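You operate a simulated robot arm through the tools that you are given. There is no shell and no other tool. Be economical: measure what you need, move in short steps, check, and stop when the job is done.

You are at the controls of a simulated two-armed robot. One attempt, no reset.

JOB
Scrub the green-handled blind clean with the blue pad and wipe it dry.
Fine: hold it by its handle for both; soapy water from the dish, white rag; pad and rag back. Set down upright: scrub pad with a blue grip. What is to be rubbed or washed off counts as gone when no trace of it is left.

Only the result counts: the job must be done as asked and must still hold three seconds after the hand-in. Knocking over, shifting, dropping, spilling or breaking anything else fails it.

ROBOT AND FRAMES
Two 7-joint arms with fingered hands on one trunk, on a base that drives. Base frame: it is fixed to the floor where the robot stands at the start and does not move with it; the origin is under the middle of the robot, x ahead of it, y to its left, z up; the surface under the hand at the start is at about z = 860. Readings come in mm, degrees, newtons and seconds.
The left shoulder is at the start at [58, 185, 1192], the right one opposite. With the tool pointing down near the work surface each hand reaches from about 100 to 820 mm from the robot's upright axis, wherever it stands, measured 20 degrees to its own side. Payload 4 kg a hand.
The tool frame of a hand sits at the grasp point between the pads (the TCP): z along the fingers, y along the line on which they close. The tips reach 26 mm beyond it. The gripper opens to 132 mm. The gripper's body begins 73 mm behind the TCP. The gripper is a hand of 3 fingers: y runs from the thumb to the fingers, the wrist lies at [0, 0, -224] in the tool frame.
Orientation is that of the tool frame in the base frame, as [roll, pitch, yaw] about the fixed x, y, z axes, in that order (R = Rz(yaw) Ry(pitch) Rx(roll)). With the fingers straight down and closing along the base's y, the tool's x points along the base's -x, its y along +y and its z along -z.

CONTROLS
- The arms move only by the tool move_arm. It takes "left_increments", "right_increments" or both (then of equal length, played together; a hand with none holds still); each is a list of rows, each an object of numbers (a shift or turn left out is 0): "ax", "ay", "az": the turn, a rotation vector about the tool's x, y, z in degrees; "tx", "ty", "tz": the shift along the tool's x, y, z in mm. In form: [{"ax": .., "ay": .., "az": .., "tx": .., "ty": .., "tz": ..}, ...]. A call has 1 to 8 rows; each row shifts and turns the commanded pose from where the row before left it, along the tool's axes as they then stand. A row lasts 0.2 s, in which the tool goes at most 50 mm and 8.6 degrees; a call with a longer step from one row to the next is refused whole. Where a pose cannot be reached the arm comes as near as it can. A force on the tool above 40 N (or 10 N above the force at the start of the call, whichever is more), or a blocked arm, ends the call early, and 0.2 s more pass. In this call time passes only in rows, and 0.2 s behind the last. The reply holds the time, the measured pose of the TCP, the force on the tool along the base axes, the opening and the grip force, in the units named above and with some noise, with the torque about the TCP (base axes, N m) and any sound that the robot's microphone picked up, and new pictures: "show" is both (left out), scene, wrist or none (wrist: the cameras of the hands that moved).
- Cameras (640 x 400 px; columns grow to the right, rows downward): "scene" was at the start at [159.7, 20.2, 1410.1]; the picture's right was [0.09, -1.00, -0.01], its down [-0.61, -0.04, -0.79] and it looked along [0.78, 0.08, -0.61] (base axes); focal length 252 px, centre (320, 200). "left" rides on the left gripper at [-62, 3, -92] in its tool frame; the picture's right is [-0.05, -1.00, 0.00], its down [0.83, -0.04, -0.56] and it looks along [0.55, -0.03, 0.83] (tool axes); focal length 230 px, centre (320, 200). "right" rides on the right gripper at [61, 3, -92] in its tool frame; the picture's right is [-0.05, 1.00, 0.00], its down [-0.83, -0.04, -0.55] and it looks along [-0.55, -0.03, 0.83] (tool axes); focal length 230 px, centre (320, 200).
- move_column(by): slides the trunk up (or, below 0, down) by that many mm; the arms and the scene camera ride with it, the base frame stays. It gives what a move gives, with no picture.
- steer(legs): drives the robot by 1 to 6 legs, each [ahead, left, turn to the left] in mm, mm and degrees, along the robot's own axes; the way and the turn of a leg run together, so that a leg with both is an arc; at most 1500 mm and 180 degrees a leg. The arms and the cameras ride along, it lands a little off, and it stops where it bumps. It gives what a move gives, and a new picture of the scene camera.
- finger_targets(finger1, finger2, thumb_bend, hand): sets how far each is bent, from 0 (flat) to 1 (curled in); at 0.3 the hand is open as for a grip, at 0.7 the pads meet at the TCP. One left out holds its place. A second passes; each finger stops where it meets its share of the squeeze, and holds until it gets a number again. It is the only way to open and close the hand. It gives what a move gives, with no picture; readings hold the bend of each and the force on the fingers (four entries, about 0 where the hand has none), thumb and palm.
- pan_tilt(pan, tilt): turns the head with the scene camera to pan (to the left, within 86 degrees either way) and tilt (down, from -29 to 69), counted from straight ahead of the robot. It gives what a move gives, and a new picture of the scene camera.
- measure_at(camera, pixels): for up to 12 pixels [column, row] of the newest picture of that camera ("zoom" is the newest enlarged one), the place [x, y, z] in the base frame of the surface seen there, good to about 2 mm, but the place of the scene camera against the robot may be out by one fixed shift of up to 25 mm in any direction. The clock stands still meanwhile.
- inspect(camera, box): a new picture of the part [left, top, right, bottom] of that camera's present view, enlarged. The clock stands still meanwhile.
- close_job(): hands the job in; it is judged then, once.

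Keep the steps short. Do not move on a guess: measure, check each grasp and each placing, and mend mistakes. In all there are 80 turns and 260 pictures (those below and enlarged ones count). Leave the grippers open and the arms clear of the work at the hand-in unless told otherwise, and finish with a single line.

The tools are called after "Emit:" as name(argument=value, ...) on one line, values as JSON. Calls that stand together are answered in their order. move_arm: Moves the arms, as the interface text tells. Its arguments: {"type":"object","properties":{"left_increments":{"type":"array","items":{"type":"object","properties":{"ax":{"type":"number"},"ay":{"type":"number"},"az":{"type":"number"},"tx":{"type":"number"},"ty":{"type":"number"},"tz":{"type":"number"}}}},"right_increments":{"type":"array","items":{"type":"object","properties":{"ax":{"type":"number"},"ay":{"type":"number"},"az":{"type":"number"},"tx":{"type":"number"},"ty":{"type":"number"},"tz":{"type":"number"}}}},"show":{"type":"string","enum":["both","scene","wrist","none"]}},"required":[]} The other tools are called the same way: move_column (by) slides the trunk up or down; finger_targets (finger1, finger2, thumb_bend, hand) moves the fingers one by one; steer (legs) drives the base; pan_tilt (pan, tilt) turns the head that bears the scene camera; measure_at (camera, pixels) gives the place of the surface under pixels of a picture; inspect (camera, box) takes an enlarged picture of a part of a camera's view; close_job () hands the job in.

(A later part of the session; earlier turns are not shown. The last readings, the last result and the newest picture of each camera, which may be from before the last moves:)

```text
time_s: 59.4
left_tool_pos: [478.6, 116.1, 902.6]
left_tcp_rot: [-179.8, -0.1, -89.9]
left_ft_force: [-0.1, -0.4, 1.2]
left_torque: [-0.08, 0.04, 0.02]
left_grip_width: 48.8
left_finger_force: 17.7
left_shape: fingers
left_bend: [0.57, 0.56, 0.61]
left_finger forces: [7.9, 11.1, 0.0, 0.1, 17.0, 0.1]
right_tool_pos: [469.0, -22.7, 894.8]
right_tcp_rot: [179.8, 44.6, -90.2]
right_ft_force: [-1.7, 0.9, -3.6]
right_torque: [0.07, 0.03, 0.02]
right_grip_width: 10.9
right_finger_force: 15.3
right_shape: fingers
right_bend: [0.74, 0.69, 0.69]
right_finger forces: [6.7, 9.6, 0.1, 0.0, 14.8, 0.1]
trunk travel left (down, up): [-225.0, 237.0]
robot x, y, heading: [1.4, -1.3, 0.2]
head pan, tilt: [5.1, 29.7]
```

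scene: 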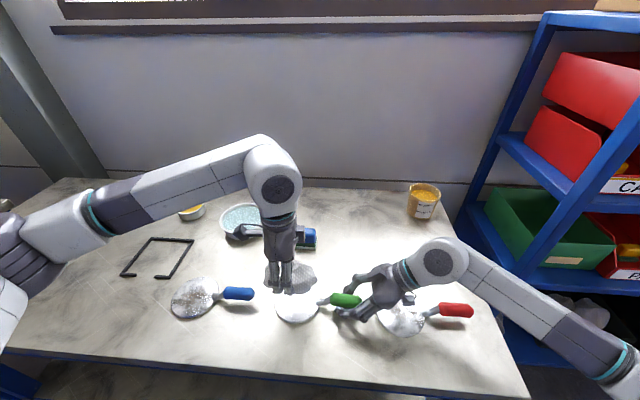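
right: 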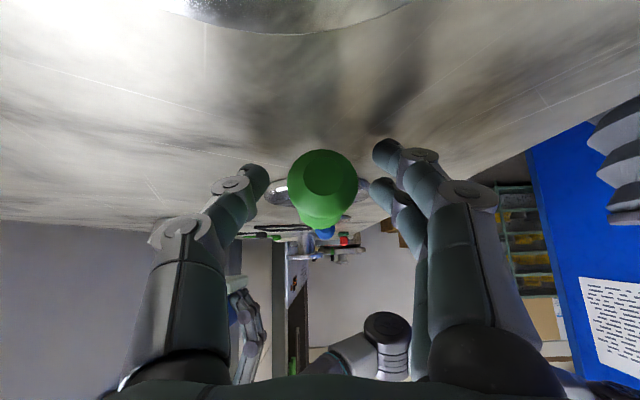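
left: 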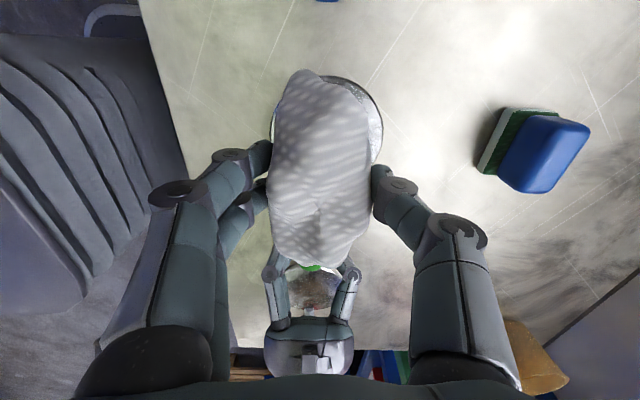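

Emit:
move_arm(left_increments=[{"tz": 1}, {"tz": 1}, {"tz": 0.7}, {}], show="none")

```text
time_s: 60.4
left_tool_pos: [477.0, 115.8, 903.0]
left_tcp_rot: [-179.6, -0.1, -89.8]
left_ft_force: [1.1, 3.0, 26.5]
left_torque: [-0.14, 0.44, -0.15]
left_grip_width: 48.7
left_finger_force: 28.6
left_shape: fingers
left_bend: [0.58, 0.59, 0.61]
left_finger forces: [10.7, 25.9, 0.1, 0.0, 20.2, 0.0]
right_tool_pos: [467.4, -21.4, 895.3]
right_tcp_rot: [179.8, 44.6, -90.0]
right_ft_force: [0.1, 0.9, -10.6]
right_torque: [-0.03, 0.03, 0.02]
right_grip_width: 10.7
right_finger_force: 18.3
right_shape: fingers
right_bend: [0.74, 0.69, 0.69]
right_finger forces: [8.8, 9.9, 0.0, 0.0, 17.0, 0.1]
trunk travel left (down, up): [-225.0, 237.0]
robot x, y, heading: [1.1, -2.0, -0.1]
head pan, tilt: [5.1, 29.7]
```

Contact at 26 N is a bit firm, so I ease 1 mm and wipe in x strokes. Then I wipe the two flanks beside the neck.

Emit:
move_arm(left_increments=[{"tz": -1}, {"ty": 20}, {"ty": 20}, {"tx": 12}, {"tx": 12}, {"tx": -24}, {"ty": -40}, {"ty": -35}], show="none")

Emit:
move_arm(left_increments=[{"tx": 12}, {"tx": 12}, {"tx": -24}, {"ty": 35}, {"ty": 30}, {"ty": -30}, {"ty": -25}, {"ty": 25}], show="none")

Emit:
move_arm(left_increments=[{"tz": -30}, {"tz": -40}, {"ty": -40, "tz": -15}, {"ty": -40}, {"ty": -40}, {"ty": -40}], show="both")

Emit:
inspect(camera="scene", box=[264, 275, 344, 325])

```text
time_s: 62.1
left_tool_pos: [509.5, 116.1, 901.9]
left_tcp_rot: [179.9, 0.2, -89.9]
left_ft_force: [-17.3, 6.8, 13.1]
left_torque: [0.25, 0.54, -0.8]
left_grip_width: 48.7
left_finger_force: 25.6
left_shape: fingers
left_bend: [0.54, 0.46, 0.66]
left_finger forces: [13.6, 18.6, 0.1, 0.0, 18.5, 0.1]
right_tool_pos: [471.3, -23.3, 896.3]
right_tcp_rot: [-179.9, 44.6, -90.3]
right_ft_force: [10.7, -6.5, -4.5]
right_torque: [-0.07, -0.09, -0.88]
right_grip_width: 11.5
right_finger_force: 21.6
right_shape: fingers
right_bend: [0.74, 0.68, 0.7]
right_finger forces: [8.6, 8.9, 0.0, 0.0, 26.3, 0.0]
trunk travel left (down, up): [-225.0, 237.0]
robot x, y, heading: [-0.8, -0.4, -0.2]
head pan, tilt: [5.1, 29.7]
```

```text
time_s: 64.0
left_tool_pos: [479.0, 116.0, 902.7]
left_tcp_rot: [-179.6, 0.2, -89.8]
left_ft_force: [4.4, 1.1, 11.5]
left_torque: [-0.01, -0.5, 0.06]
left_grip_width: 48.9
left_finger_force: 19.3
left_shape: fingers
left_bend: [0.57, 0.57, 0.63]
left_finger forces: [6.9, 7.7, 0.1, 0.0, 23.8, 0.0]
right_tool_pos: [468.7, -20.5, 896.2]
right_tcp_rot: [179.7, 44.7, -90.3]
right_ft_force: [0.6, -1.9, -5.1]
right_torque: [-0.03, -0.02, -0.19]
right_grip_width: 10.0
right_finger_force: 16.1
right_shape: fingers
right_bend: [0.74, 0.68, 0.69]
right_finger forces: [8.0, 9.2, 0.0, 0.1, 15.0, 0.0]
trunk travel left (down, up): [-225.0, 237.0]
robot x, y, heading: [0.1, 1.0, 0.1]
head pan, tilt: [5.1, 29.7]
```

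```text
time_s: 65.3
left_tool_pos: [642.4, 116.1, 984.3]
left_tcp_rot: [-180.0, 0.1, -89.9]
left_ft_force: [-0.3, 0.4, -1.2]
left_torque: [-0.02, 0.03, 0.01]
left_grip_width: 48.5
left_finger_force: 16.4
left_shape: fingers
left_bend: [0.57, 0.56, 0.62]
left_finger forces: [7.8, 8.6, 0.0, 0.0, 16.3, 0.1]
right_tool_pos: [471.1, -21.4, 894.5]
right_tcp_rot: [179.7, 44.7, -90.3]
right_ft_force: [1.5, 0.2, -3.9]
right_torque: [0.11, -0.02, -0.06]
right_grip_width: 9.3
right_finger_force: 14.7
right_shape: fingers
right_bend: [0.75, 0.68, 0.69]
right_finger forces: [6.9, 9.0, 0.1, 0.0, 13.2, 0.0]
trunk travel left (down, up): [-225.0, 237.0]
robot x, y, heading: [-0.1, -4.3, -0.0]
head pan, tilt: [5.1, 29.7]
```

scene: 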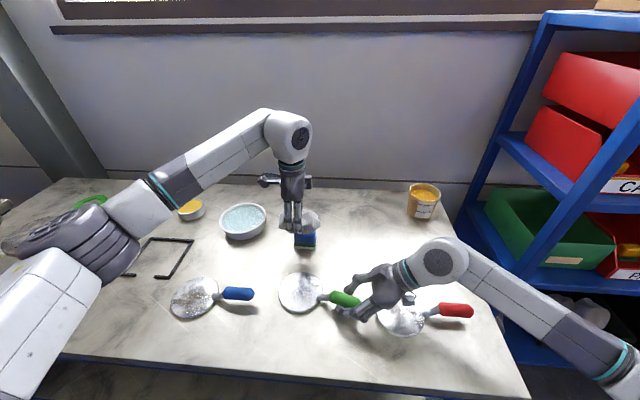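
left: 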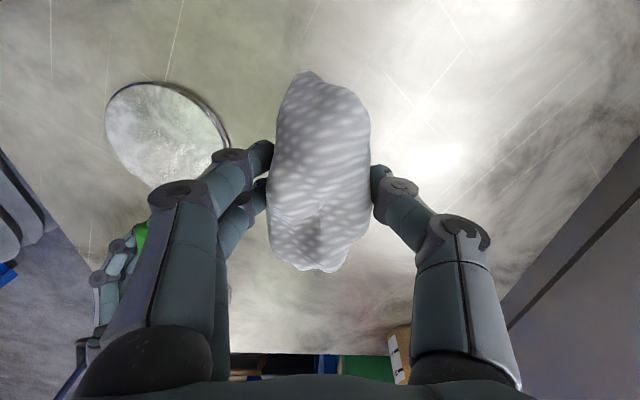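

```text
8.00 times, centred on (304, 300) of scene
```

zoom: 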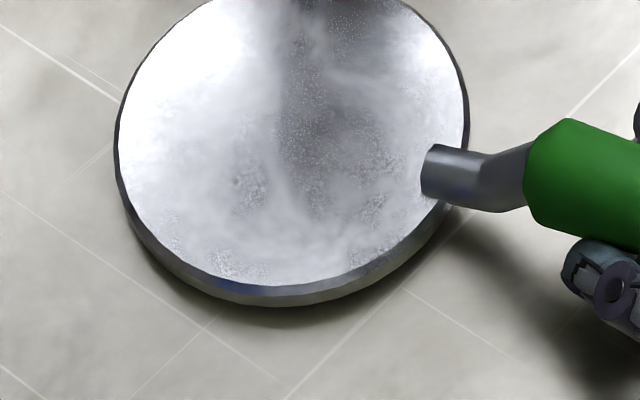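

The suds are gone but a fine speckle may be moisture, and the blind has pivoted a little in the hand. I look closer.

Emit:
inspect(camera="scene", box=[272, 268, 328, 318])

Emit:
inspect(camera="left", box=[98, 75, 234, 195])

Emit:
measure_at(camera="left", pixels=[[109, 118], [150, 85], [205, 105], [225, 138], [112, 140], [145, 180], [160, 130], [137, 235], [215, 120]])

```text
8.00 times, centred on (300, 293) of scene
```

zoom: 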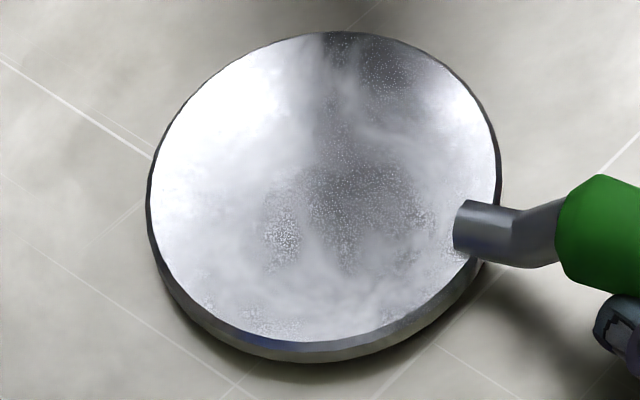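

```text
3.33 times, centred on (166, 135) of left
```

zoom: 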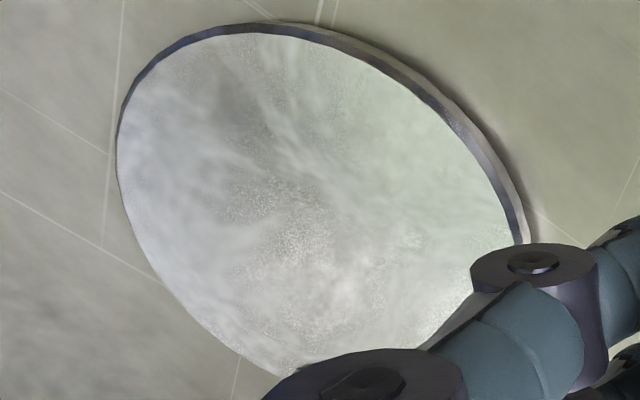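

```text
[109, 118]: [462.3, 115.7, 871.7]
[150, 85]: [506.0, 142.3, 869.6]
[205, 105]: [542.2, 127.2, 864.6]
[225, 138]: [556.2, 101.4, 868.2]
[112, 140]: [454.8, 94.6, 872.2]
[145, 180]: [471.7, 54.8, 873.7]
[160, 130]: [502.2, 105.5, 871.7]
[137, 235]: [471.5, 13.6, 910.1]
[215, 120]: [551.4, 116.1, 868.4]
```

Fine droplets remain in a band toward the neck. I'll turn the rag 90° so its long side lies along x, allowing y strokes up to the neck without twisting the blind. I also firm the right grip.

Emit:
finger_targets(hand="right", finger1=0.86, finger2=0.86, thumb_bend=0.86)

Emit:
move_arm(left_increments=[{"az": 8.5}, {"az": 8.5}, {"az": 8.5}, {"az": 8.5}, {"az": 8.5}, {"az": 8.5}, {"az": 8.5}, {"az": 8.5}], show="none")

Emit:
move_arm(left_increments=[{"az": 8.5}, {"az": 8.5}, {"az": 5}, {"tx": 35}, {"tx": 35}, {"tx": 35}, {"tx": 32}, {}], show="both")

```text
time_s: 66.3
left_tool_pos: [642.1, 115.2, 984.9]
left_tcp_rot: [-179.9, -0.1, -89.9]
left_ft_force: [-0.5, 0.5, -0.3]
left_torque: [0.01, 0.05, -0.05]
left_grip_width: 48.4
left_finger_force: 15.8
left_shape: fingers
left_bend: [0.57, 0.56, 0.62]
left_finger forces: [7.7, 8.7, 0.0, 0.0, 16.1, 0.1]
right_tool_pos: [470.1, -21.0, 894.7]
right_tcp_rot: [179.7, 44.6, -90.2]
right_ft_force: [-0.7, 0.4, -4.2]
right_torque: [-0.05, 0.03, 0.04]
right_grip_width: 0.0
right_finger_force: 0.5
right_shape: fingers
right_bend: [0.84, 0.75, 0.78]
right_finger forces: [0.0, 0.0, 0.0, 0.0, 0.6, 0.0]
trunk travel left (down, up): [-225.0, 237.0]
robot x, y, heading: [-0.1, -1.3, 0.0]
head pan, tilt: [5.1, 29.7]
```

```text
time_s: 68.2
left_tool_pos: [637.3, 115.2, 987.8]
left_tcp_rot: [-179.9, 0.1, -158.0]
left_ft_force: [-0.9, 0.2, -0.5]
left_torque: [-0.03, -0.04, -0.02]
left_grip_width: 48.2
left_finger_force: 16.0
left_shape: fingers
left_bend: [0.57, 0.56, 0.62]
left_finger forces: [7.6, 8.7, 0.0, 0.0, 16.3, 0.0]
right_tool_pos: [469.7, -22.2, 894.4]
right_tcp_rot: [179.8, 44.6, -90.2]
right_ft_force: [-0.9, 0.8, -4.8]
right_torque: [-0.05, 0.0, 0.0]
right_grip_width: 0.1
right_finger_force: 0.5
right_shape: fingers
right_bend: [0.84, 0.75, 0.78]
right_finger forces: [0.1, 0.0, 0.0, 0.0, 0.8, 0.1]
trunk travel left (down, up): [-225.0, 237.0]
robot x, y, heading: [-2.7, 1.5, 0.1]
head pan, tilt: [5.1, 29.7]
```

```text
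time_s: 70.0
left_tool_pos: [499.9, 114.7, 984.8]
left_tcp_rot: [-180.0, 0.2, -179.7]
left_ft_force: [-0.2, 0.1, -0.2]
left_torque: [0.01, 0.02, -0.02]
left_grip_width: 48.4
left_finger_force: 16.1
left_shape: fingers
left_bend: [0.57, 0.56, 0.62]
left_finger forces: [7.6, 8.8, 0.0, 0.0, 16.2, 0.1]
right_tool_pos: [470.8, -21.7, 894.4]
right_tcp_rot: [179.8, 44.8, -90.3]
right_ft_force: [0.0, 0.4, -3.6]
right_torque: [-0.04, 0.03, 0.02]
right_grip_width: 0.0
right_finger_force: 0.1
right_shape: fingers
right_bend: [0.84, 0.75, 0.78]
right_finger forces: [0.1, 0.0, 0.0, 0.1, 0.7, 0.0]
trunk travel left (down, up): [-225.0, 237.0]
robot x, y, heading: [4.3, 0.2, -0.1]
head pan, tilt: [5.1, 29.7]
```

scene: 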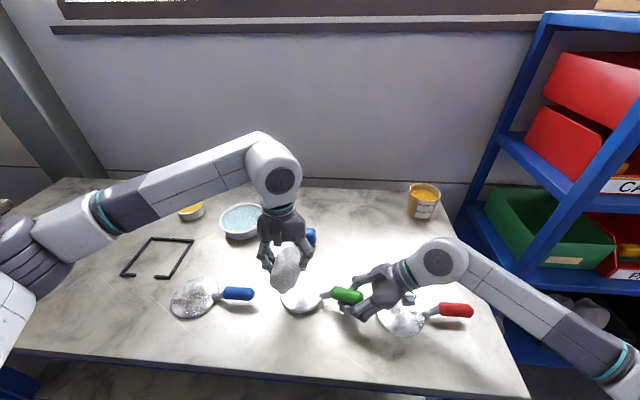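
left: 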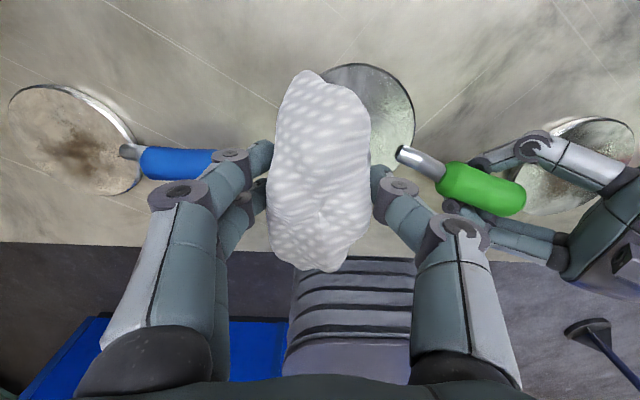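

The stronger squeeze pushed the handle up out of the right fingers and it now rests on top of them. I open the right hand gently to let it down, and look.

Emit:
finger_targets(hand="right", finger1=0.6, finger2=0.6, thumb_bend=0.6)

Emit:
inspect(camera="right", box=[160, 100, 480, 300])

Emit:
inspect(camera="scene", box=[260, 240, 420, 340])

```text
time_s: 71.0
left_tool_pos: [500.4, 114.8, 984.2]
left_tcp_rot: [180.0, 0.2, -179.9]
left_ft_force: [1.0, 0.5, -1.6]
left_torque: [0.01, 0.01, 0.05]
left_grip_width: 48.5
left_finger_force: 16.7
left_shape: fingers
left_bend: [0.57, 0.56, 0.62]
left_finger forces: [7.6, 8.9, 0.1, 0.0, 16.2, 0.0]
right_tool_pos: [470.2, -21.2, 895.7]
right_tcp_rot: [179.8, 44.7, -90.2]
right_ft_force: [0.2, 0.5, -0.5]
right_torque: [0.01, 0.0, 0.02]
right_grip_width: 34.3
right_finger_force: 0.1
right_shape: fingers
right_bend: [0.6, 0.6, 0.6]
right_finger forces: [0.0, 0.0, 0.0, 0.1, 0.0, 0.1]
trunk travel left (down, up): [-225.0, 237.0]
robot x, y, heading: [-0.0, -2.8, 0.1]
head pan, tilt: [5.1, 29.7]
```

```text
2.00 times, centred on (320, 200) of right
```

zoom: 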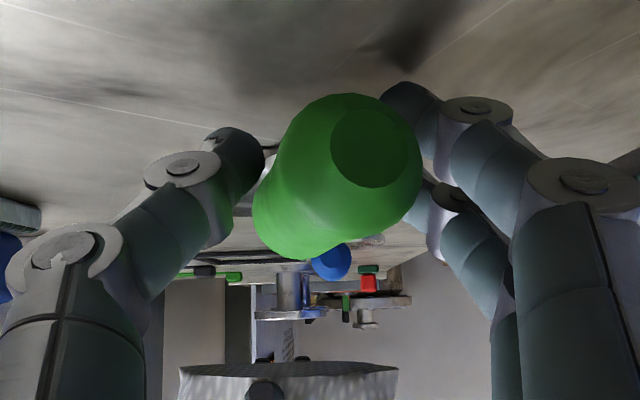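

```text
4.00 times, centred on (340, 290) of scene
```

zoom: 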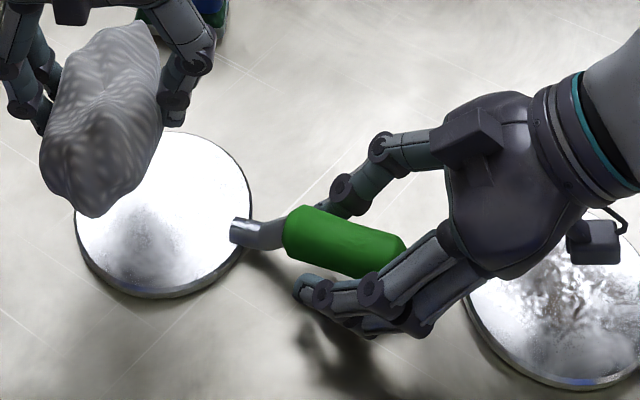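

The handle dropped back and the disc lies flat, now yawed about 15–20°. I open wider and measure the handle for a proper regrasp.

Emit:
finger_targets(hand="right", finger1=0.45, finger2=0.45, thumb_bend=0.45)

Emit:
move_arm(right_increments=[{"tz": -30}, {"tz": -30}, {}], show="wrist")

```text
time_s: 72.0
left_tool_pos: [500.2, 114.2, 984.1]
left_tcp_rot: [180.0, 0.2, -179.8]
left_ft_force: [-0.8, -0.1, -1.5]
left_torque: [0.02, -0.02, 0.03]
left_grip_width: 48.5
left_finger_force: 16.4
left_shape: fingers
left_bend: [0.57, 0.56, 0.62]
left_finger forces: [7.6, 8.8, 0.1, 0.0, 16.2, 0.1]
right_tool_pos: [470.1, -20.4, 895.1]
right_tcp_rot: [179.8, 44.7, -90.3]
right_ft_force: [0.6, -0.2, 0.5]
right_torque: [-0.01, 0.0, 0.02]
right_grip_width: 84.1
right_finger_force: 0.1
right_shape: fingers
right_bend: [0.45, 0.45, 0.45]
right_finger forces: [0.0, 0.0, 0.1, 0.1, 0.0, 0.0]
trunk travel left (down, up): [-225.0, 237.0]
robot x, y, heading: [-1.6, -1.3, -0.1]
head pan, tilt: [5.1, 29.7]
```

```text
time_s: 72.8
left_tool_pos: [500.3, 115.5, 984.4]
left_tcp_rot: [180.0, 0.2, -179.7]
left_ft_force: [-0.3, 0.1, 0.2]
left_torque: [0.02, -0.01, -0.02]
left_grip_width: 48.5
left_finger_force: 16.4
left_shape: fingers
left_bend: [0.57, 0.56, 0.62]
left_finger forces: [7.6, 8.8, 0.1, 0.1, 16.2, 0.0]
right_tool_pos: [467.9, -64.4, 939.2]
right_tcp_rot: [179.9, 44.7, -90.2]
right_ft_force: [0.1, -0.3, -0.4]
right_torque: [-0.01, 0.01, -0.01]
right_grip_width: 84.0
right_finger_force: 0.1
right_shape: fingers
right_bend: [0.45, 0.45, 0.45]
right_finger forces: [0.1, 0.1, 0.0, 0.0, 0.1, 0.0]
trunk travel left (down, up): [-225.0, 237.0]
robot x, y, heading: [-0.6, -0.9, -0.0]
head pan, tilt: [5.1, 29.7]
```

right: 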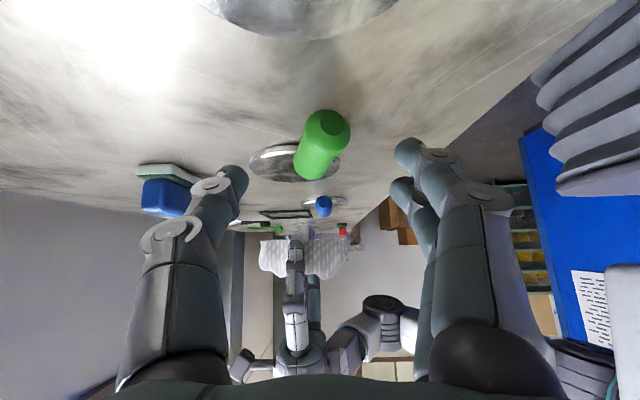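

Emit:
measure_at(camera="right", pixels=[[328, 120], [325, 135], [320, 150], [313, 168], [343, 135], [305, 140], [310, 178], [252, 160], [338, 168], [300, 147]])

Emit:
measure_at(camera="left", pixels=[[410, 153], [430, 163], [460, 180], [480, 188], [510, 200], [400, 90], [415, 125], [360, 66], [380, 110]])

```text
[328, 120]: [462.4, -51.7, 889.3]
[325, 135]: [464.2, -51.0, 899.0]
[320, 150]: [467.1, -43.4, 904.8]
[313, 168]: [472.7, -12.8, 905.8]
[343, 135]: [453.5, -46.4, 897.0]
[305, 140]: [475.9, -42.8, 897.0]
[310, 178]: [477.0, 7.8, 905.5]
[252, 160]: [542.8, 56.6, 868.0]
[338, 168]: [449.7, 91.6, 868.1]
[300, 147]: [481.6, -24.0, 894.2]
```

```text
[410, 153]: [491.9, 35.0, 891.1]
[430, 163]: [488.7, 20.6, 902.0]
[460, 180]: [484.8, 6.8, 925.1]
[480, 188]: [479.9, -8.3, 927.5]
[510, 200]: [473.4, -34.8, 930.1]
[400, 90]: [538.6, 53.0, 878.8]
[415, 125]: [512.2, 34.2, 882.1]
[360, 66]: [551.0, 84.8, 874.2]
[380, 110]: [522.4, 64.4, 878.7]
```

The handle axis runs from (467, −43) to (477, 8), yawed about 11°. My earlier grips closed below the equator (width 7–14 against 26 mm), which squeezed it up. I align the hand and place the TCP about 14 mm behind the axis.

Emit:
move_arm(right_increments=[{"ax": 3.9, "az": 3.9}, {"ax": 3.9, "az": 3.9}, {"tz": 27, "ty": 4.6, "tx": -1.5}, {"tz": 26}, {}], show="wrist")

Emit:
finger_targets(hand="right", finger1=0.67, finger2=0.67, thumb_bend=0.67)

Emit:
inspect(camera="right", box=[160, 100, 480, 300])

Emit:
inspect(camera="scene", box=[260, 240, 420, 340])

```text
time_s: 74.0
left_tool_pos: [498.6, 114.1, 986.1]
left_tcp_rot: [180.0, 0.4, -179.9]
left_ft_force: [0.5, -0.2, -0.2]
left_torque: [0.0, -0.04, -0.01]
left_grip_width: 48.3
left_finger_force: 16.2
left_shape: fingers
left_bend: [0.57, 0.56, 0.62]
left_finger forces: [7.6, 8.8, 0.1, 0.0, 16.2, 0.1]
right_tool_pos: [471.8, -25.0, 901.8]
right_tcp_rot: [179.8, 44.7, -101.2]
right_ft_force: [0.7, -0.4, -0.1]
right_torque: [-0.01, 0.0, -0.03]
right_grip_width: 84.0
right_finger_force: 0.0
right_shape: fingers
right_bend: [0.45, 0.45, 0.45]
right_finger forces: [0.0, 0.1, 0.1, 0.0, 0.0, 0.0]
trunk travel left (down, up): [-225.0, 237.0]
robot x, y, heading: [-1.1, 0.7, -0.0]
head pan, tilt: [5.1, 29.7]
```

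right: 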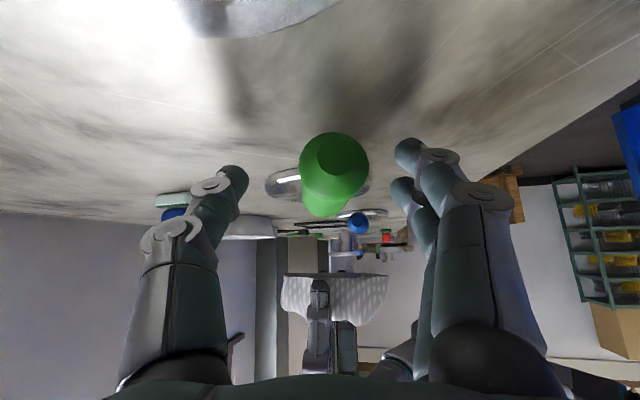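

```text
time_s: 75.0
left_tool_pos: [500.1, 114.9, 984.1]
left_tcp_rot: [-180.0, 0.2, -179.9]
left_ft_force: [-0.4, 0.3, -1.2]
left_torque: [-0.01, 0.02, 0.01]
left_grip_width: 48.5
left_finger_force: 16.9
left_shape: fingers
left_bend: [0.57, 0.56, 0.62]
left_finger forces: [7.6, 8.7, 0.1, 0.0, 16.2, 0.1]
right_tool_pos: [472.9, -24.7, 902.6]
right_tcp_rot: [179.8, 44.6, -101.2]
right_ft_force: [0.4, 0.7, 0.0]
right_torque: [-0.03, -0.04, 0.0]
right_grip_width: 24.9
right_finger_force: 5.6
right_shape: fingers
right_bend: [0.64, 0.62, 0.65]
right_finger forces: [2.8, 3.3, 0.1, 0.1, 5.4, 0.1]
trunk travel left (down, up): [-225.0, 237.0]
robot x, y, heading: [3.0, 1.8, 0.1]
head pan, tilt: [5.1, 29.7]
```

```text
2.00 times, centred on (320, 200) of right
```

zoom: 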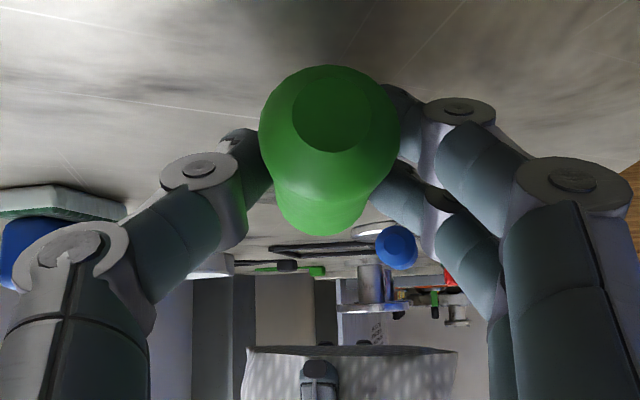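

```text
4.00 times, centred on (340, 290) of scene
```

zoom: 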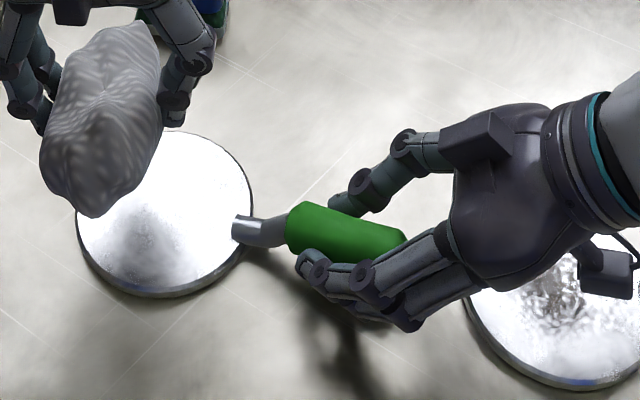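

The grip width is now 25 mm with even forces, an equator grip. I tighten it.

Emit:
finger_targets(hand="right", finger1=0.74, finger2=0.74, thumb_bend=0.76)

Emit:
inspect(camera="left", box=[240, 40, 560, 240])

Emit:
measure_at(camera="zoom", pixels=[[205, 60], [330, 130], [340, 200], [300, 260], [350, 230], [270, 80]])

```text
time_s: 76.0
left_tool_pos: [499.4, 114.2, 983.7]
left_tcp_rot: [179.9, 0.3, -179.8]
left_ft_force: [0.2, 0.1, -1.6]
left_torque: [0.0, 0.04, 0.04]
left_grip_width: 48.6
left_finger_force: 16.5
left_shape: fingers
left_bend: [0.57, 0.56, 0.62]
left_finger forces: [7.6, 8.8, 0.0, 0.1, 16.2, 0.1]
right_tool_pos: [473.3, -25.0, 902.6]
right_tcp_rot: [179.9, 44.6, -101.3]
right_ft_force: [0.7, -0.5, -0.1]
right_torque: [0.02, -0.04, -0.01]
right_grip_width: 22.4
right_finger_force: 17.9
right_shape: fingers
right_bend: [0.68, 0.65, 0.67]
right_finger forces: [8.8, 10.0, 0.1, 0.0, 17.5, 0.1]
trunk travel left (down, up): [-225.0, 237.0]
robot x, y, heading: [0.6, 1.8, -0.0]
head pan, tilt: [5.1, 29.7]
```

```text
2.00 times, centred on (400, 140) of left
```

zoom: 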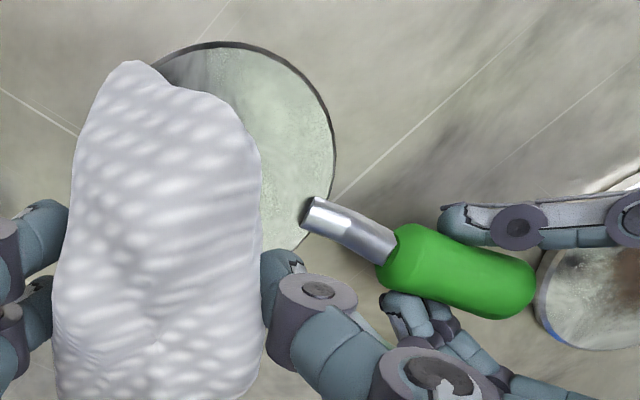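

```text
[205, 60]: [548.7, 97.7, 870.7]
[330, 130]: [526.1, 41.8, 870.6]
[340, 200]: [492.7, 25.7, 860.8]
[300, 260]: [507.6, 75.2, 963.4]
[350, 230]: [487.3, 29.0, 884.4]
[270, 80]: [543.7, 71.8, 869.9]
```

The disc centre is now about (500, 86), with the neck ending near (492, 48). In this rag orientation I wipe the area y > 63 with y strokes. First I lower to contact.

Emit:
move_arm(left_increments=[{"tz": 35}, {"tz": 30}, {"tz": 10}, {"tz": 3}, {"tz": 1.5}, {}], show="none")

Emit:
inspect(camera="scene", box=[240, 240, 400, 340])

```text
time_s: 77.3
left_tool_pos: [500.2, 116.3, 904.9]
left_tcp_rot: [-180.0, 0.2, -179.9]
left_ft_force: [-0.1, -0.8, -1.3]
left_torque: [0.02, -0.01, 0.01]
left_grip_width: 48.8
left_finger_force: 16.2
left_shape: fingers
left_bend: [0.57, 0.56, 0.62]
left_finger forces: [7.6, 8.7, 0.0, 0.1, 16.1, 0.1]
right_tool_pos: [472.1, -24.9, 903.3]
right_tcp_rot: [179.9, 44.6, -101.2]
right_ft_force: [0.4, -0.8, 0.0]
right_torque: [0.01, -0.01, -0.01]
right_grip_width: 22.3
right_finger_force: 18.4
right_shape: fingers
right_bend: [0.69, 0.66, 0.67]
right_finger forces: [8.9, 10.0, 0.0, 0.0, 17.7, 0.0]
trunk travel left (down, up): [-225.0, 237.0]
robot x, y, heading: [0.6, -1.1, -0.2]
head pan, tilt: [5.1, 29.7]
```

```text
4.00 times, centred on (320, 290) of scene
```

zoom: 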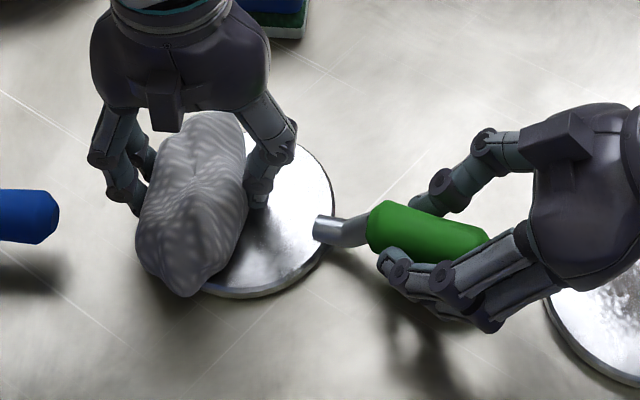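

Slightly above contact, and the thumb has about 30 mm to the neck. I press down gently and make y strokes.

Emit:
move_arm(left_increments=[{"tz": 1}, {"tz": 1}, {"tz": 1}, {}], show="none")

```text
time_s: 78.3
left_tool_pos: [501.1, 115.5, 904.0]
left_tcp_rot: [-179.9, 0.2, -179.9]
left_ft_force: [1.0, -0.8, -0.5]
left_torque: [0.01, -0.02, -0.01]
left_grip_width: 48.4
left_finger_force: 15.9
left_shape: fingers
left_bend: [0.57, 0.56, 0.62]
left_finger forces: [7.5, 8.9, 0.0, 0.0, 16.2, 0.1]
right_tool_pos: [472.7, -25.2, 903.8]
right_tcp_rot: [179.9, 44.7, -101.2]
right_ft_force: [-0.5, 0.1, -1.5]
right_torque: [-0.02, -0.06, -0.04]
right_grip_width: 22.3
right_finger_force: 18.4
right_shape: fingers
right_bend: [0.69, 0.66, 0.67]
right_finger forces: [8.8, 10.0, 0.1, 0.1, 17.6, 0.1]
trunk travel left (down, up): [-225.0, 237.0]
robot x, y, heading: [-1.9, -0.5, -0.1]
head pan, tilt: [5.1, 29.7]
```

Emit:
move_arm(left_increments=[{"tz": 1}, {"tz": 1}, {"tz": 1}, {}], show="none")

```text
time_s: 79.3
left_tool_pos: [501.3, 116.9, 903.0]
left_tcp_rot: [-179.9, 0.2, -179.9]
left_ft_force: [-0.8, 0.3, 3.1]
left_torque: [-0.06, 0.02, 0.01]
left_grip_width: 48.6
left_finger_force: 17.0
left_shape: fingers
left_bend: [0.57, 0.56, 0.62]
left_finger forces: [8.3, 8.6, 0.0, 0.1, 16.9, 0.0]
right_tool_pos: [472.8, -26.0, 902.1]
right_tcp_rot: [179.9, 44.6, -101.1]
right_ft_force: [0.8, -1.0, -0.3]
right_torque: [-0.01, -0.02, -0.05]
right_grip_width: 22.7
right_finger_force: 18.7
right_shape: fingers
right_bend: [0.69, 0.66, 0.67]
right_finger forces: [9.1, 9.7, 0.0, 0.1, 17.9, 0.1]
trunk travel left (down, up): [-225.0, 237.0]
robot x, y, heading: [-0.3, -4.1, -0.3]
head pan, tilt: [5.1, 29.7]
```

Touching at 3 N. I press 1 mm more and stroke along y between 90 and 122.

Emit:
move_arm(left_increments=[{"tz": 0.8}, {"ty": -13}, {"ty": -13}, {"ty": 16}, {"ty": 16}, {"ty": -16}, {"ty": -16}, {"ty": 16}], show="none")

Emit:
move_arm(left_increments=[{"tx": 10}, {"ty": -16}, {"ty": 16}, {"tx": -20}, {"ty": -16}, {"ty": 16}, {"ty": 16}, {"ty": -16}], show="none")

Emit:
inspect(camera="scene", box=[240, 240, 400, 340])

```text
time_s: 81.2
left_tool_pos: [498.6, 104.3, 901.8]
left_tcp_rot: [-179.7, 0.4, 180.0]
left_ft_force: [4.9, 1.3, 12.3]
left_torque: [-0.31, -0.09, 0.04]
left_grip_width: 49.1
left_finger_force: 22.0
left_shape: fingers
left_bend: [0.54, 0.53, 0.64]
left_finger forces: [9.0, 9.3, 0.0, 0.1, 25.4, 0.1]
right_tool_pos: [471.4, -24.9, 902.7]
right_tcp_rot: [179.9, 44.6, -101.2]
right_ft_force: [-2.2, -5.4, -1.3]
right_torque: [-0.12, -0.01, -0.02]
right_grip_width: 22.2
right_finger_force: 19.5
right_shape: fingers
right_bend: [0.7, 0.67, 0.68]
right_finger forces: [10.2, 10.4, 0.0, 0.1, 18.5, 0.1]
trunk travel left (down, up): [-225.0, 237.0]
robot x, y, heading: [-0.4, 6.6, 0.3]
head pan, tilt: [5.1, 29.7]
```

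```text
time_s: 83.0
left_tool_pos: [511.9, 107.2, 901.2]
left_tcp_rot: [179.9, 0.5, -179.6]
left_ft_force: [-1.2, 11.5, 32.5]
left_torque: [-0.23, 0.13, -0.09]
left_grip_width: 47.7
left_finger_force: 37.5
left_shape: fingers
left_bend: [0.54, 0.53, 0.67]
left_finger forces: [12.5, 13.4, 0.0, 0.0, 49.2, 0.0]
right_tool_pos: [470.8, -25.8, 901.7]
right_tcp_rot: [-179.9, 44.6, -101.1]
right_ft_force: [1.3, -4.9, -7.9]
right_torque: [-0.23, -0.01, -0.22]
right_grip_width: 22.9
right_finger_force: 19.1
right_shape: fingers
right_bend: [0.69, 0.67, 0.68]
right_finger forces: [10.2, 8.3, 0.1, 0.1, 19.5, 0.0]
trunk travel left (down, up): [-225.0, 237.0]
robot x, y, heading: [-1.6, -2.1, 0.0]
head pan, tilt: [5.1, 29.7]
```

```text
4.00 times, centred on (320, 290) of scene
```

zoom: 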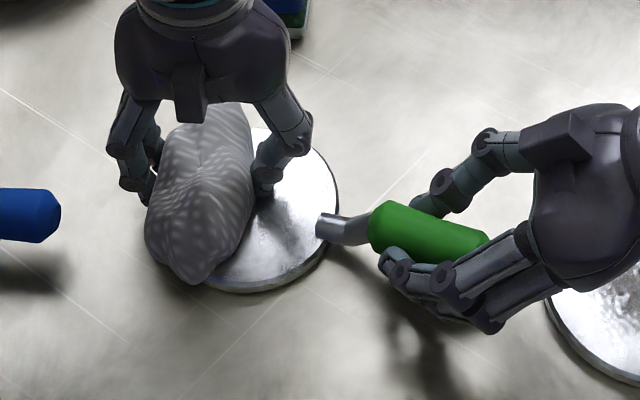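

There is still 25–30 mm between thumb and neck, so I ease 1 mm and extend the strokes toward the neck.

Emit:
move_arm(left_increments=[{"tz": -1.2}, {"ty": -12}, {"ty": -11}, {"tx": 20}, {"tx": -25}, {"tx": 15}, {"ty": 15}, {"ty": -15}], show="none")

Emit:
move_arm(left_increments=[{"ty": 15}, {"ty": 15}, {"tz": -35}, {"tz": -40}, {"tx": -40, "tz": -10}, {"tx": -45}, {"tx": -45}, {}], show="both")

Emit:
inspect(camera="scene", box=[272, 268, 336, 318])

```text
time_s: 84.8
left_tool_pos: [500.4, 83.5, 899.7]
left_tcp_rot: [179.6, 0.2, -179.6]
left_ft_force: [8.0, 32.2, 5.3]
left_torque: [0.96, -0.19, -0.35]
left_grip_width: 51.3
left_finger_force: 23.9
left_shape: fingers
left_bend: [0.44, 0.45, 0.69]
left_finger forces: [19.1, 19.2, 0.0, 0.0, 9.1, 0.0]
right_tool_pos: [472.1, -25.5, 902.3]
right_tcp_rot: [179.9, 44.5, -101.2]
right_ft_force: [-5.2, -27.9, 0.4]
right_torque: [-0.32, 0.06, 0.14]
right_grip_width: 21.3
right_finger_force: 21.7
right_shape: fingers
right_bend: [0.71, 0.69, 0.68]
right_finger forces: [9.8, 12.7, 0.0, 0.0, 21.0, 0.0]
trunk travel left (down, up): [-225.0, 237.0]
robot x, y, heading: [1.8, -0.5, -0.1]
head pan, tilt: [5.1, 29.7]
```

```text
time_s: 86.5
left_tool_pos: [631.6, 114.3, 988.0]
left_tcp_rot: [180.0, 0.3, -180.0]
left_ft_force: [-0.4, 0.5, -1.1]
left_torque: [-0.05, 0.01, 0.01]
left_grip_width: 48.6
left_finger_force: 16.6
left_shape: fingers
left_bend: [0.55, 0.55, 0.63]
left_finger forces: [7.5, 8.6, 0.0, 0.0, 16.0, 0.1]
right_tool_pos: [471.9, -25.0, 903.5]
right_tcp_rot: [179.8, 44.6, -101.2]
right_ft_force: [-0.9, 0.0, -2.1]
right_torque: [0.0, -0.03, 0.02]
right_grip_width: 21.9
right_finger_force: 17.6
right_shape: fingers
right_bend: [0.71, 0.69, 0.68]
right_finger forces: [8.9, 10.1, 0.1, 0.0, 16.7, 0.0]
trunk travel left (down, up): [-225.0, 237.0]
robot x, y, heading: [-1.4, -0.7, -0.3]
head pan, tilt: [5.1, 29.7]
```

scene: 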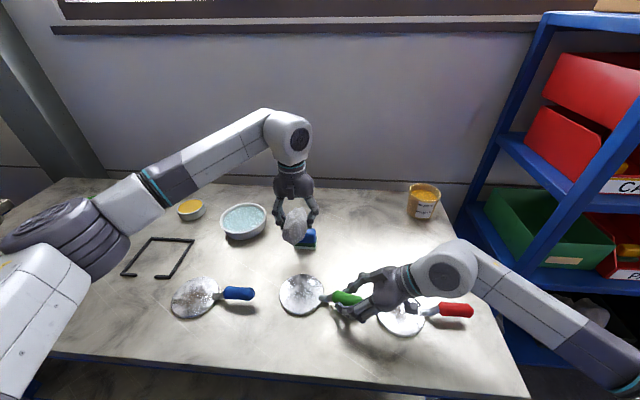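
left: 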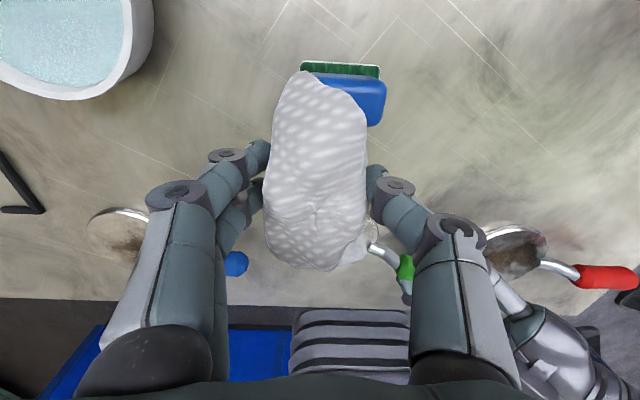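

```text
8.00 times, centred on (304, 293) of scene
```

zoom: 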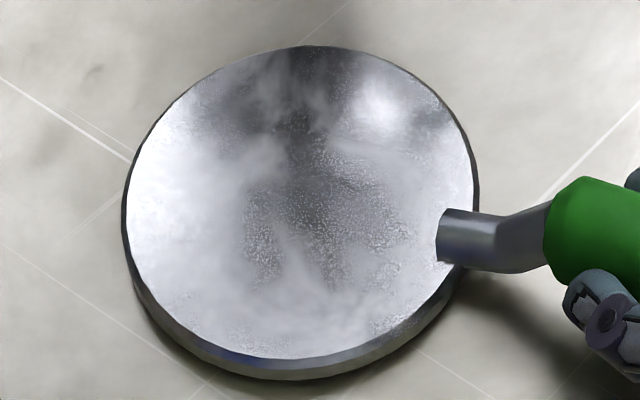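

The suds have gone; the remaining fine speckle also appears on the other discs, so it may be the metal texture. I move the left hand aside to view the disc from its wrist camera.

Emit:
move_arm(left_increments=[{"tz": -45}, {"tx": 22, "ty": 17, "tz": -22}, {"tx": 30, "ty": 23, "tz": -15}, {"tx": 30, "ty": 23, "tz": -15}, {"tx": 30, "ty": 23, "tz": -15}, {}], show="wrist")

Emit:
inspect(camera="left", box=[352, 75, 452, 165])

Emit:
inspect(camera="left", box=[180, 85, 280, 175])

```text
time_s: 88.0
left_tool_pos: [517.2, 198.4, 1098.3]
left_tcp_rot: [179.9, 0.2, -179.8]
left_ft_force: [0.2, 0.0, -0.3]
left_torque: [0.02, 0.02, -0.01]
left_grip_width: 48.2
left_finger_force: 16.3
left_shape: fingers
left_bend: [0.55, 0.55, 0.63]
left_finger forces: [7.5, 8.6, 0.0, 0.0, 16.0, 0.0]
right_tool_pos: [472.8, -26.4, 902.0]
right_tcp_rot: [179.8, 44.6, -101.2]
right_ft_force: [0.2, 0.4, -3.0]
right_torque: [0.0, 0.01, 0.04]
right_grip_width: 22.1
right_finger_force: 17.0
right_shape: fingers
right_bend: [0.71, 0.69, 0.68]
right_finger forces: [9.0, 10.4, 0.0, 0.0, 16.5, 0.0]
trunk travel left (down, up): [-225.0, 237.0]
robot x, y, heading: [-0.0, -0.1, 0.2]
head pan, tilt: [5.1, 29.7]
```

left: 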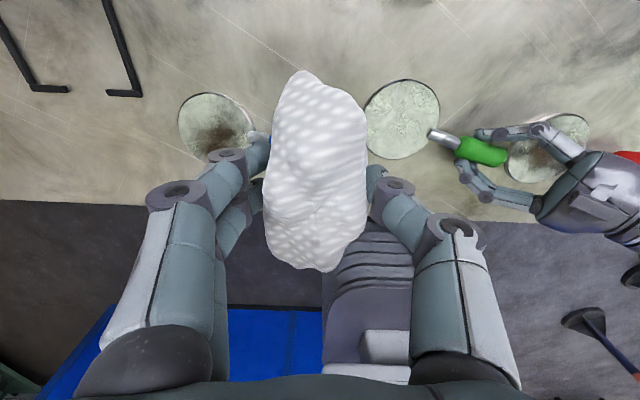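

```text
4.44 times, centred on (402, 120) of left
```

zoom: 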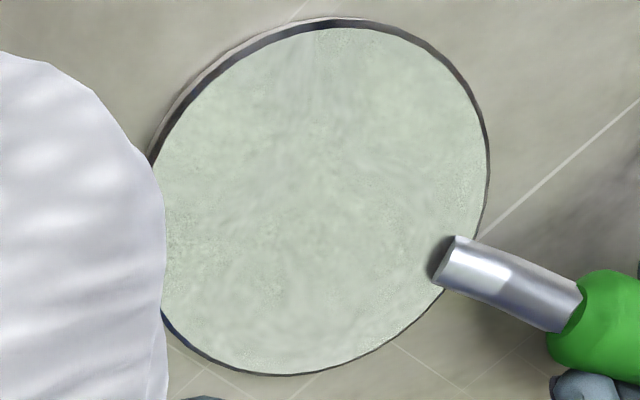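

```text
4.44 times, centred on (230, 130) of left
```

zoom: 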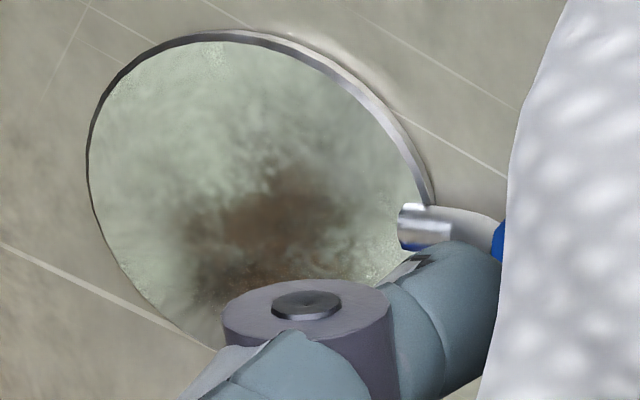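

Seen from here the green-handled disc is uniformly clean and dry, with no brown and no suds, unlike the blue one. Now the rag goes back. I rotate back to yaw −90 and move to x 661.

Emit:
move_arm(left_increments=[{"az": -8.5}, {"az": -8.5}, {"az": -8.5}, {"az": -8.5}, {"az": -8.5}, {"az": -8.5}, {"az": -8.5}, {"az": -8.5}], show="none")

Emit:
move_arm(left_increments=[{"az": -8.5}, {"az": -8.5}, {"az": -5}, {"ty": -36, "tz": 25}, {"ty": -36, "tz": 25}, {"ty": -36, "tz": 25}, {"ty": -36, "tz": 25}, {}], show="none")

Emit:
move_arm(left_increments=[{"tx": 42}, {"tx": 42}, {"tx": 42}, {"tx": 42}, {"tx": 42}, {"tx": 42}, {"tx": 39}, {}], show="both")

```text
time_s: 89.8
left_tool_pos: [518.7, 198.5, 1096.6]
left_tcp_rot: [-179.9, 0.1, -111.7]
left_ft_force: [0.0, 0.3, 0.5]
left_torque: [0.02, -0.01, 0.02]
left_grip_width: 48.2
left_finger_force: 15.7
left_shape: fingers
left_bend: [0.55, 0.55, 0.63]
left_finger forces: [7.6, 8.6, 0.0, 0.1, 16.1, 0.0]
right_tool_pos: [471.1, -24.7, 902.6]
right_tcp_rot: [179.8, 44.6, -101.2]
right_ft_force: [0.2, -0.2, -2.6]
right_torque: [0.04, -0.01, 0.04]
right_grip_width: 22.1
right_finger_force: 18.2
right_shape: fingers
right_bend: [0.71, 0.69, 0.68]
right_finger forces: [8.8, 10.2, 0.0, 0.1, 16.7, 0.0]
trunk travel left (down, up): [-225.0, 237.0]
robot x, y, heading: [-0.3, 0.7, -0.1]
head pan, tilt: [5.1, 29.7]
```

```text
time_s: 91.5
left_tool_pos: [662.0, 197.3, 999.8]
left_tcp_rot: [-179.7, 0.1, -89.9]
left_ft_force: [-0.4, -0.5, -1.0]
left_torque: [-0.01, -0.01, -0.02]
left_grip_width: 48.3
left_finger_force: 16.4
left_shape: fingers
left_bend: [0.55, 0.55, 0.63]
left_finger forces: [7.5, 8.6, 0.1, 0.0, 16.0, 0.0]
right_tool_pos: [471.3, -24.4, 902.8]
right_tcp_rot: [179.9, 44.7, -101.2]
right_ft_force: [0.2, 0.3, -3.4]
right_torque: [0.0, 0.0, -0.03]
right_grip_width: 22.1
right_finger_force: 17.6
right_shape: fingers
right_bend: [0.71, 0.69, 0.68]
right_finger forces: [8.9, 9.9, 0.0, 0.0, 16.8, 0.0]
trunk travel left (down, up): [-225.0, 237.0]
robot x, y, heading: [1.4, 1.6, 0.2]
head pan, tilt: [5.1, 29.7]
```

```text
time_s: 93.3
left_tool_pos: [664.5, -91.5, 1000.6]
left_tcp_rot: [-179.9, -0.1, -89.8]
left_ft_force: [0.2, -0.7, -0.6]
left_torque: [-0.04, -0.02, -0.03]
left_grip_width: 48.3
left_finger_force: 15.7
left_shape: fingers
left_bend: [0.56, 0.55, 0.63]
left_finger forces: [7.4, 8.6, 0.1, 0.1, 16.0, 0.0]
right_tool_pos: [472.4, -24.3, 903.0]
right_tcp_rot: [179.7, 44.6, -101.2]
right_ft_force: [0.0, -0.6, -2.8]
right_torque: [0.0, 0.01, 0.02]
right_grip_width: 22.1
right_finger_force: 18.4
right_shape: fingers
right_bend: [0.71, 0.69, 0.68]
right_finger forces: [9.0, 10.3, 0.0, 0.0, 16.8, 0.0]
trunk travel left (down, up): [-225.0, 237.0]
robot x, y, heading: [2.3, -1.4, -0.1]
head pan, tilt: [5.1, 29.7]
```

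scene: 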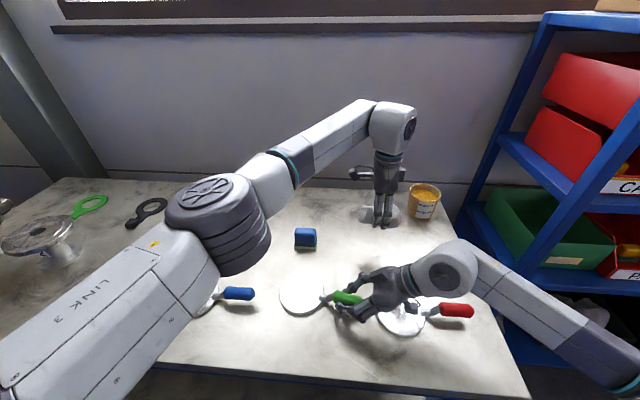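
left: 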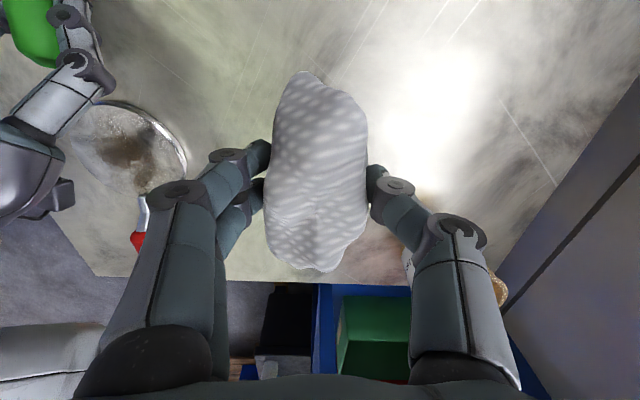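

I lower the rag over its old place, slowly at the end.

Emit:
move_arm(left_increments=[{"tz": 40, "ty": 2.5}, {"tz": 35}, {"tz": 20}, {"tz": 6}, {"tz": 3}, {}], show="none")

Emit:
inspect(camera="scene", box=[330, 200, 430, 262])

```text
time_s: 94.8
left_tool_pos: [660.9, -92.3, 894.3]
left_tcp_rot: [-179.8, 0.1, -89.9]
left_ft_force: [0.1, -0.4, -0.4]
left_torque: [-0.01, -0.03, -0.02]
left_grip_width: 48.1
left_finger_force: 15.4
left_shape: fingers
left_bend: [0.56, 0.55, 0.63]
left_finger forces: [7.4, 8.6, 0.1, 0.1, 16.0, 0.1]
right_tool_pos: [472.4, -25.0, 902.7]
right_tcp_rot: [179.8, 44.6, -101.3]
right_ft_force: [0.2, -0.2, -3.2]
right_torque: [0.02, 0.01, 0.0]
right_grip_width: 21.8
right_finger_force: 17.9
right_shape: fingers
right_bend: [0.71, 0.69, 0.68]
right_finger forces: [8.8, 10.2, 0.0, 0.0, 16.8, 0.0]
trunk travel left (down, up): [-225.0, 237.0]
robot x, y, heading: [-1.4, -0.7, 0.3]
head pan, tilt: [5.1, 29.7]
```

```text
6.40 times, centred on (380, 231) of scene
```

zoom: 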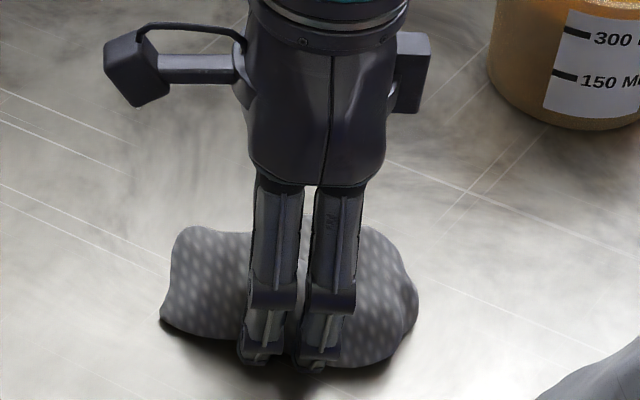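

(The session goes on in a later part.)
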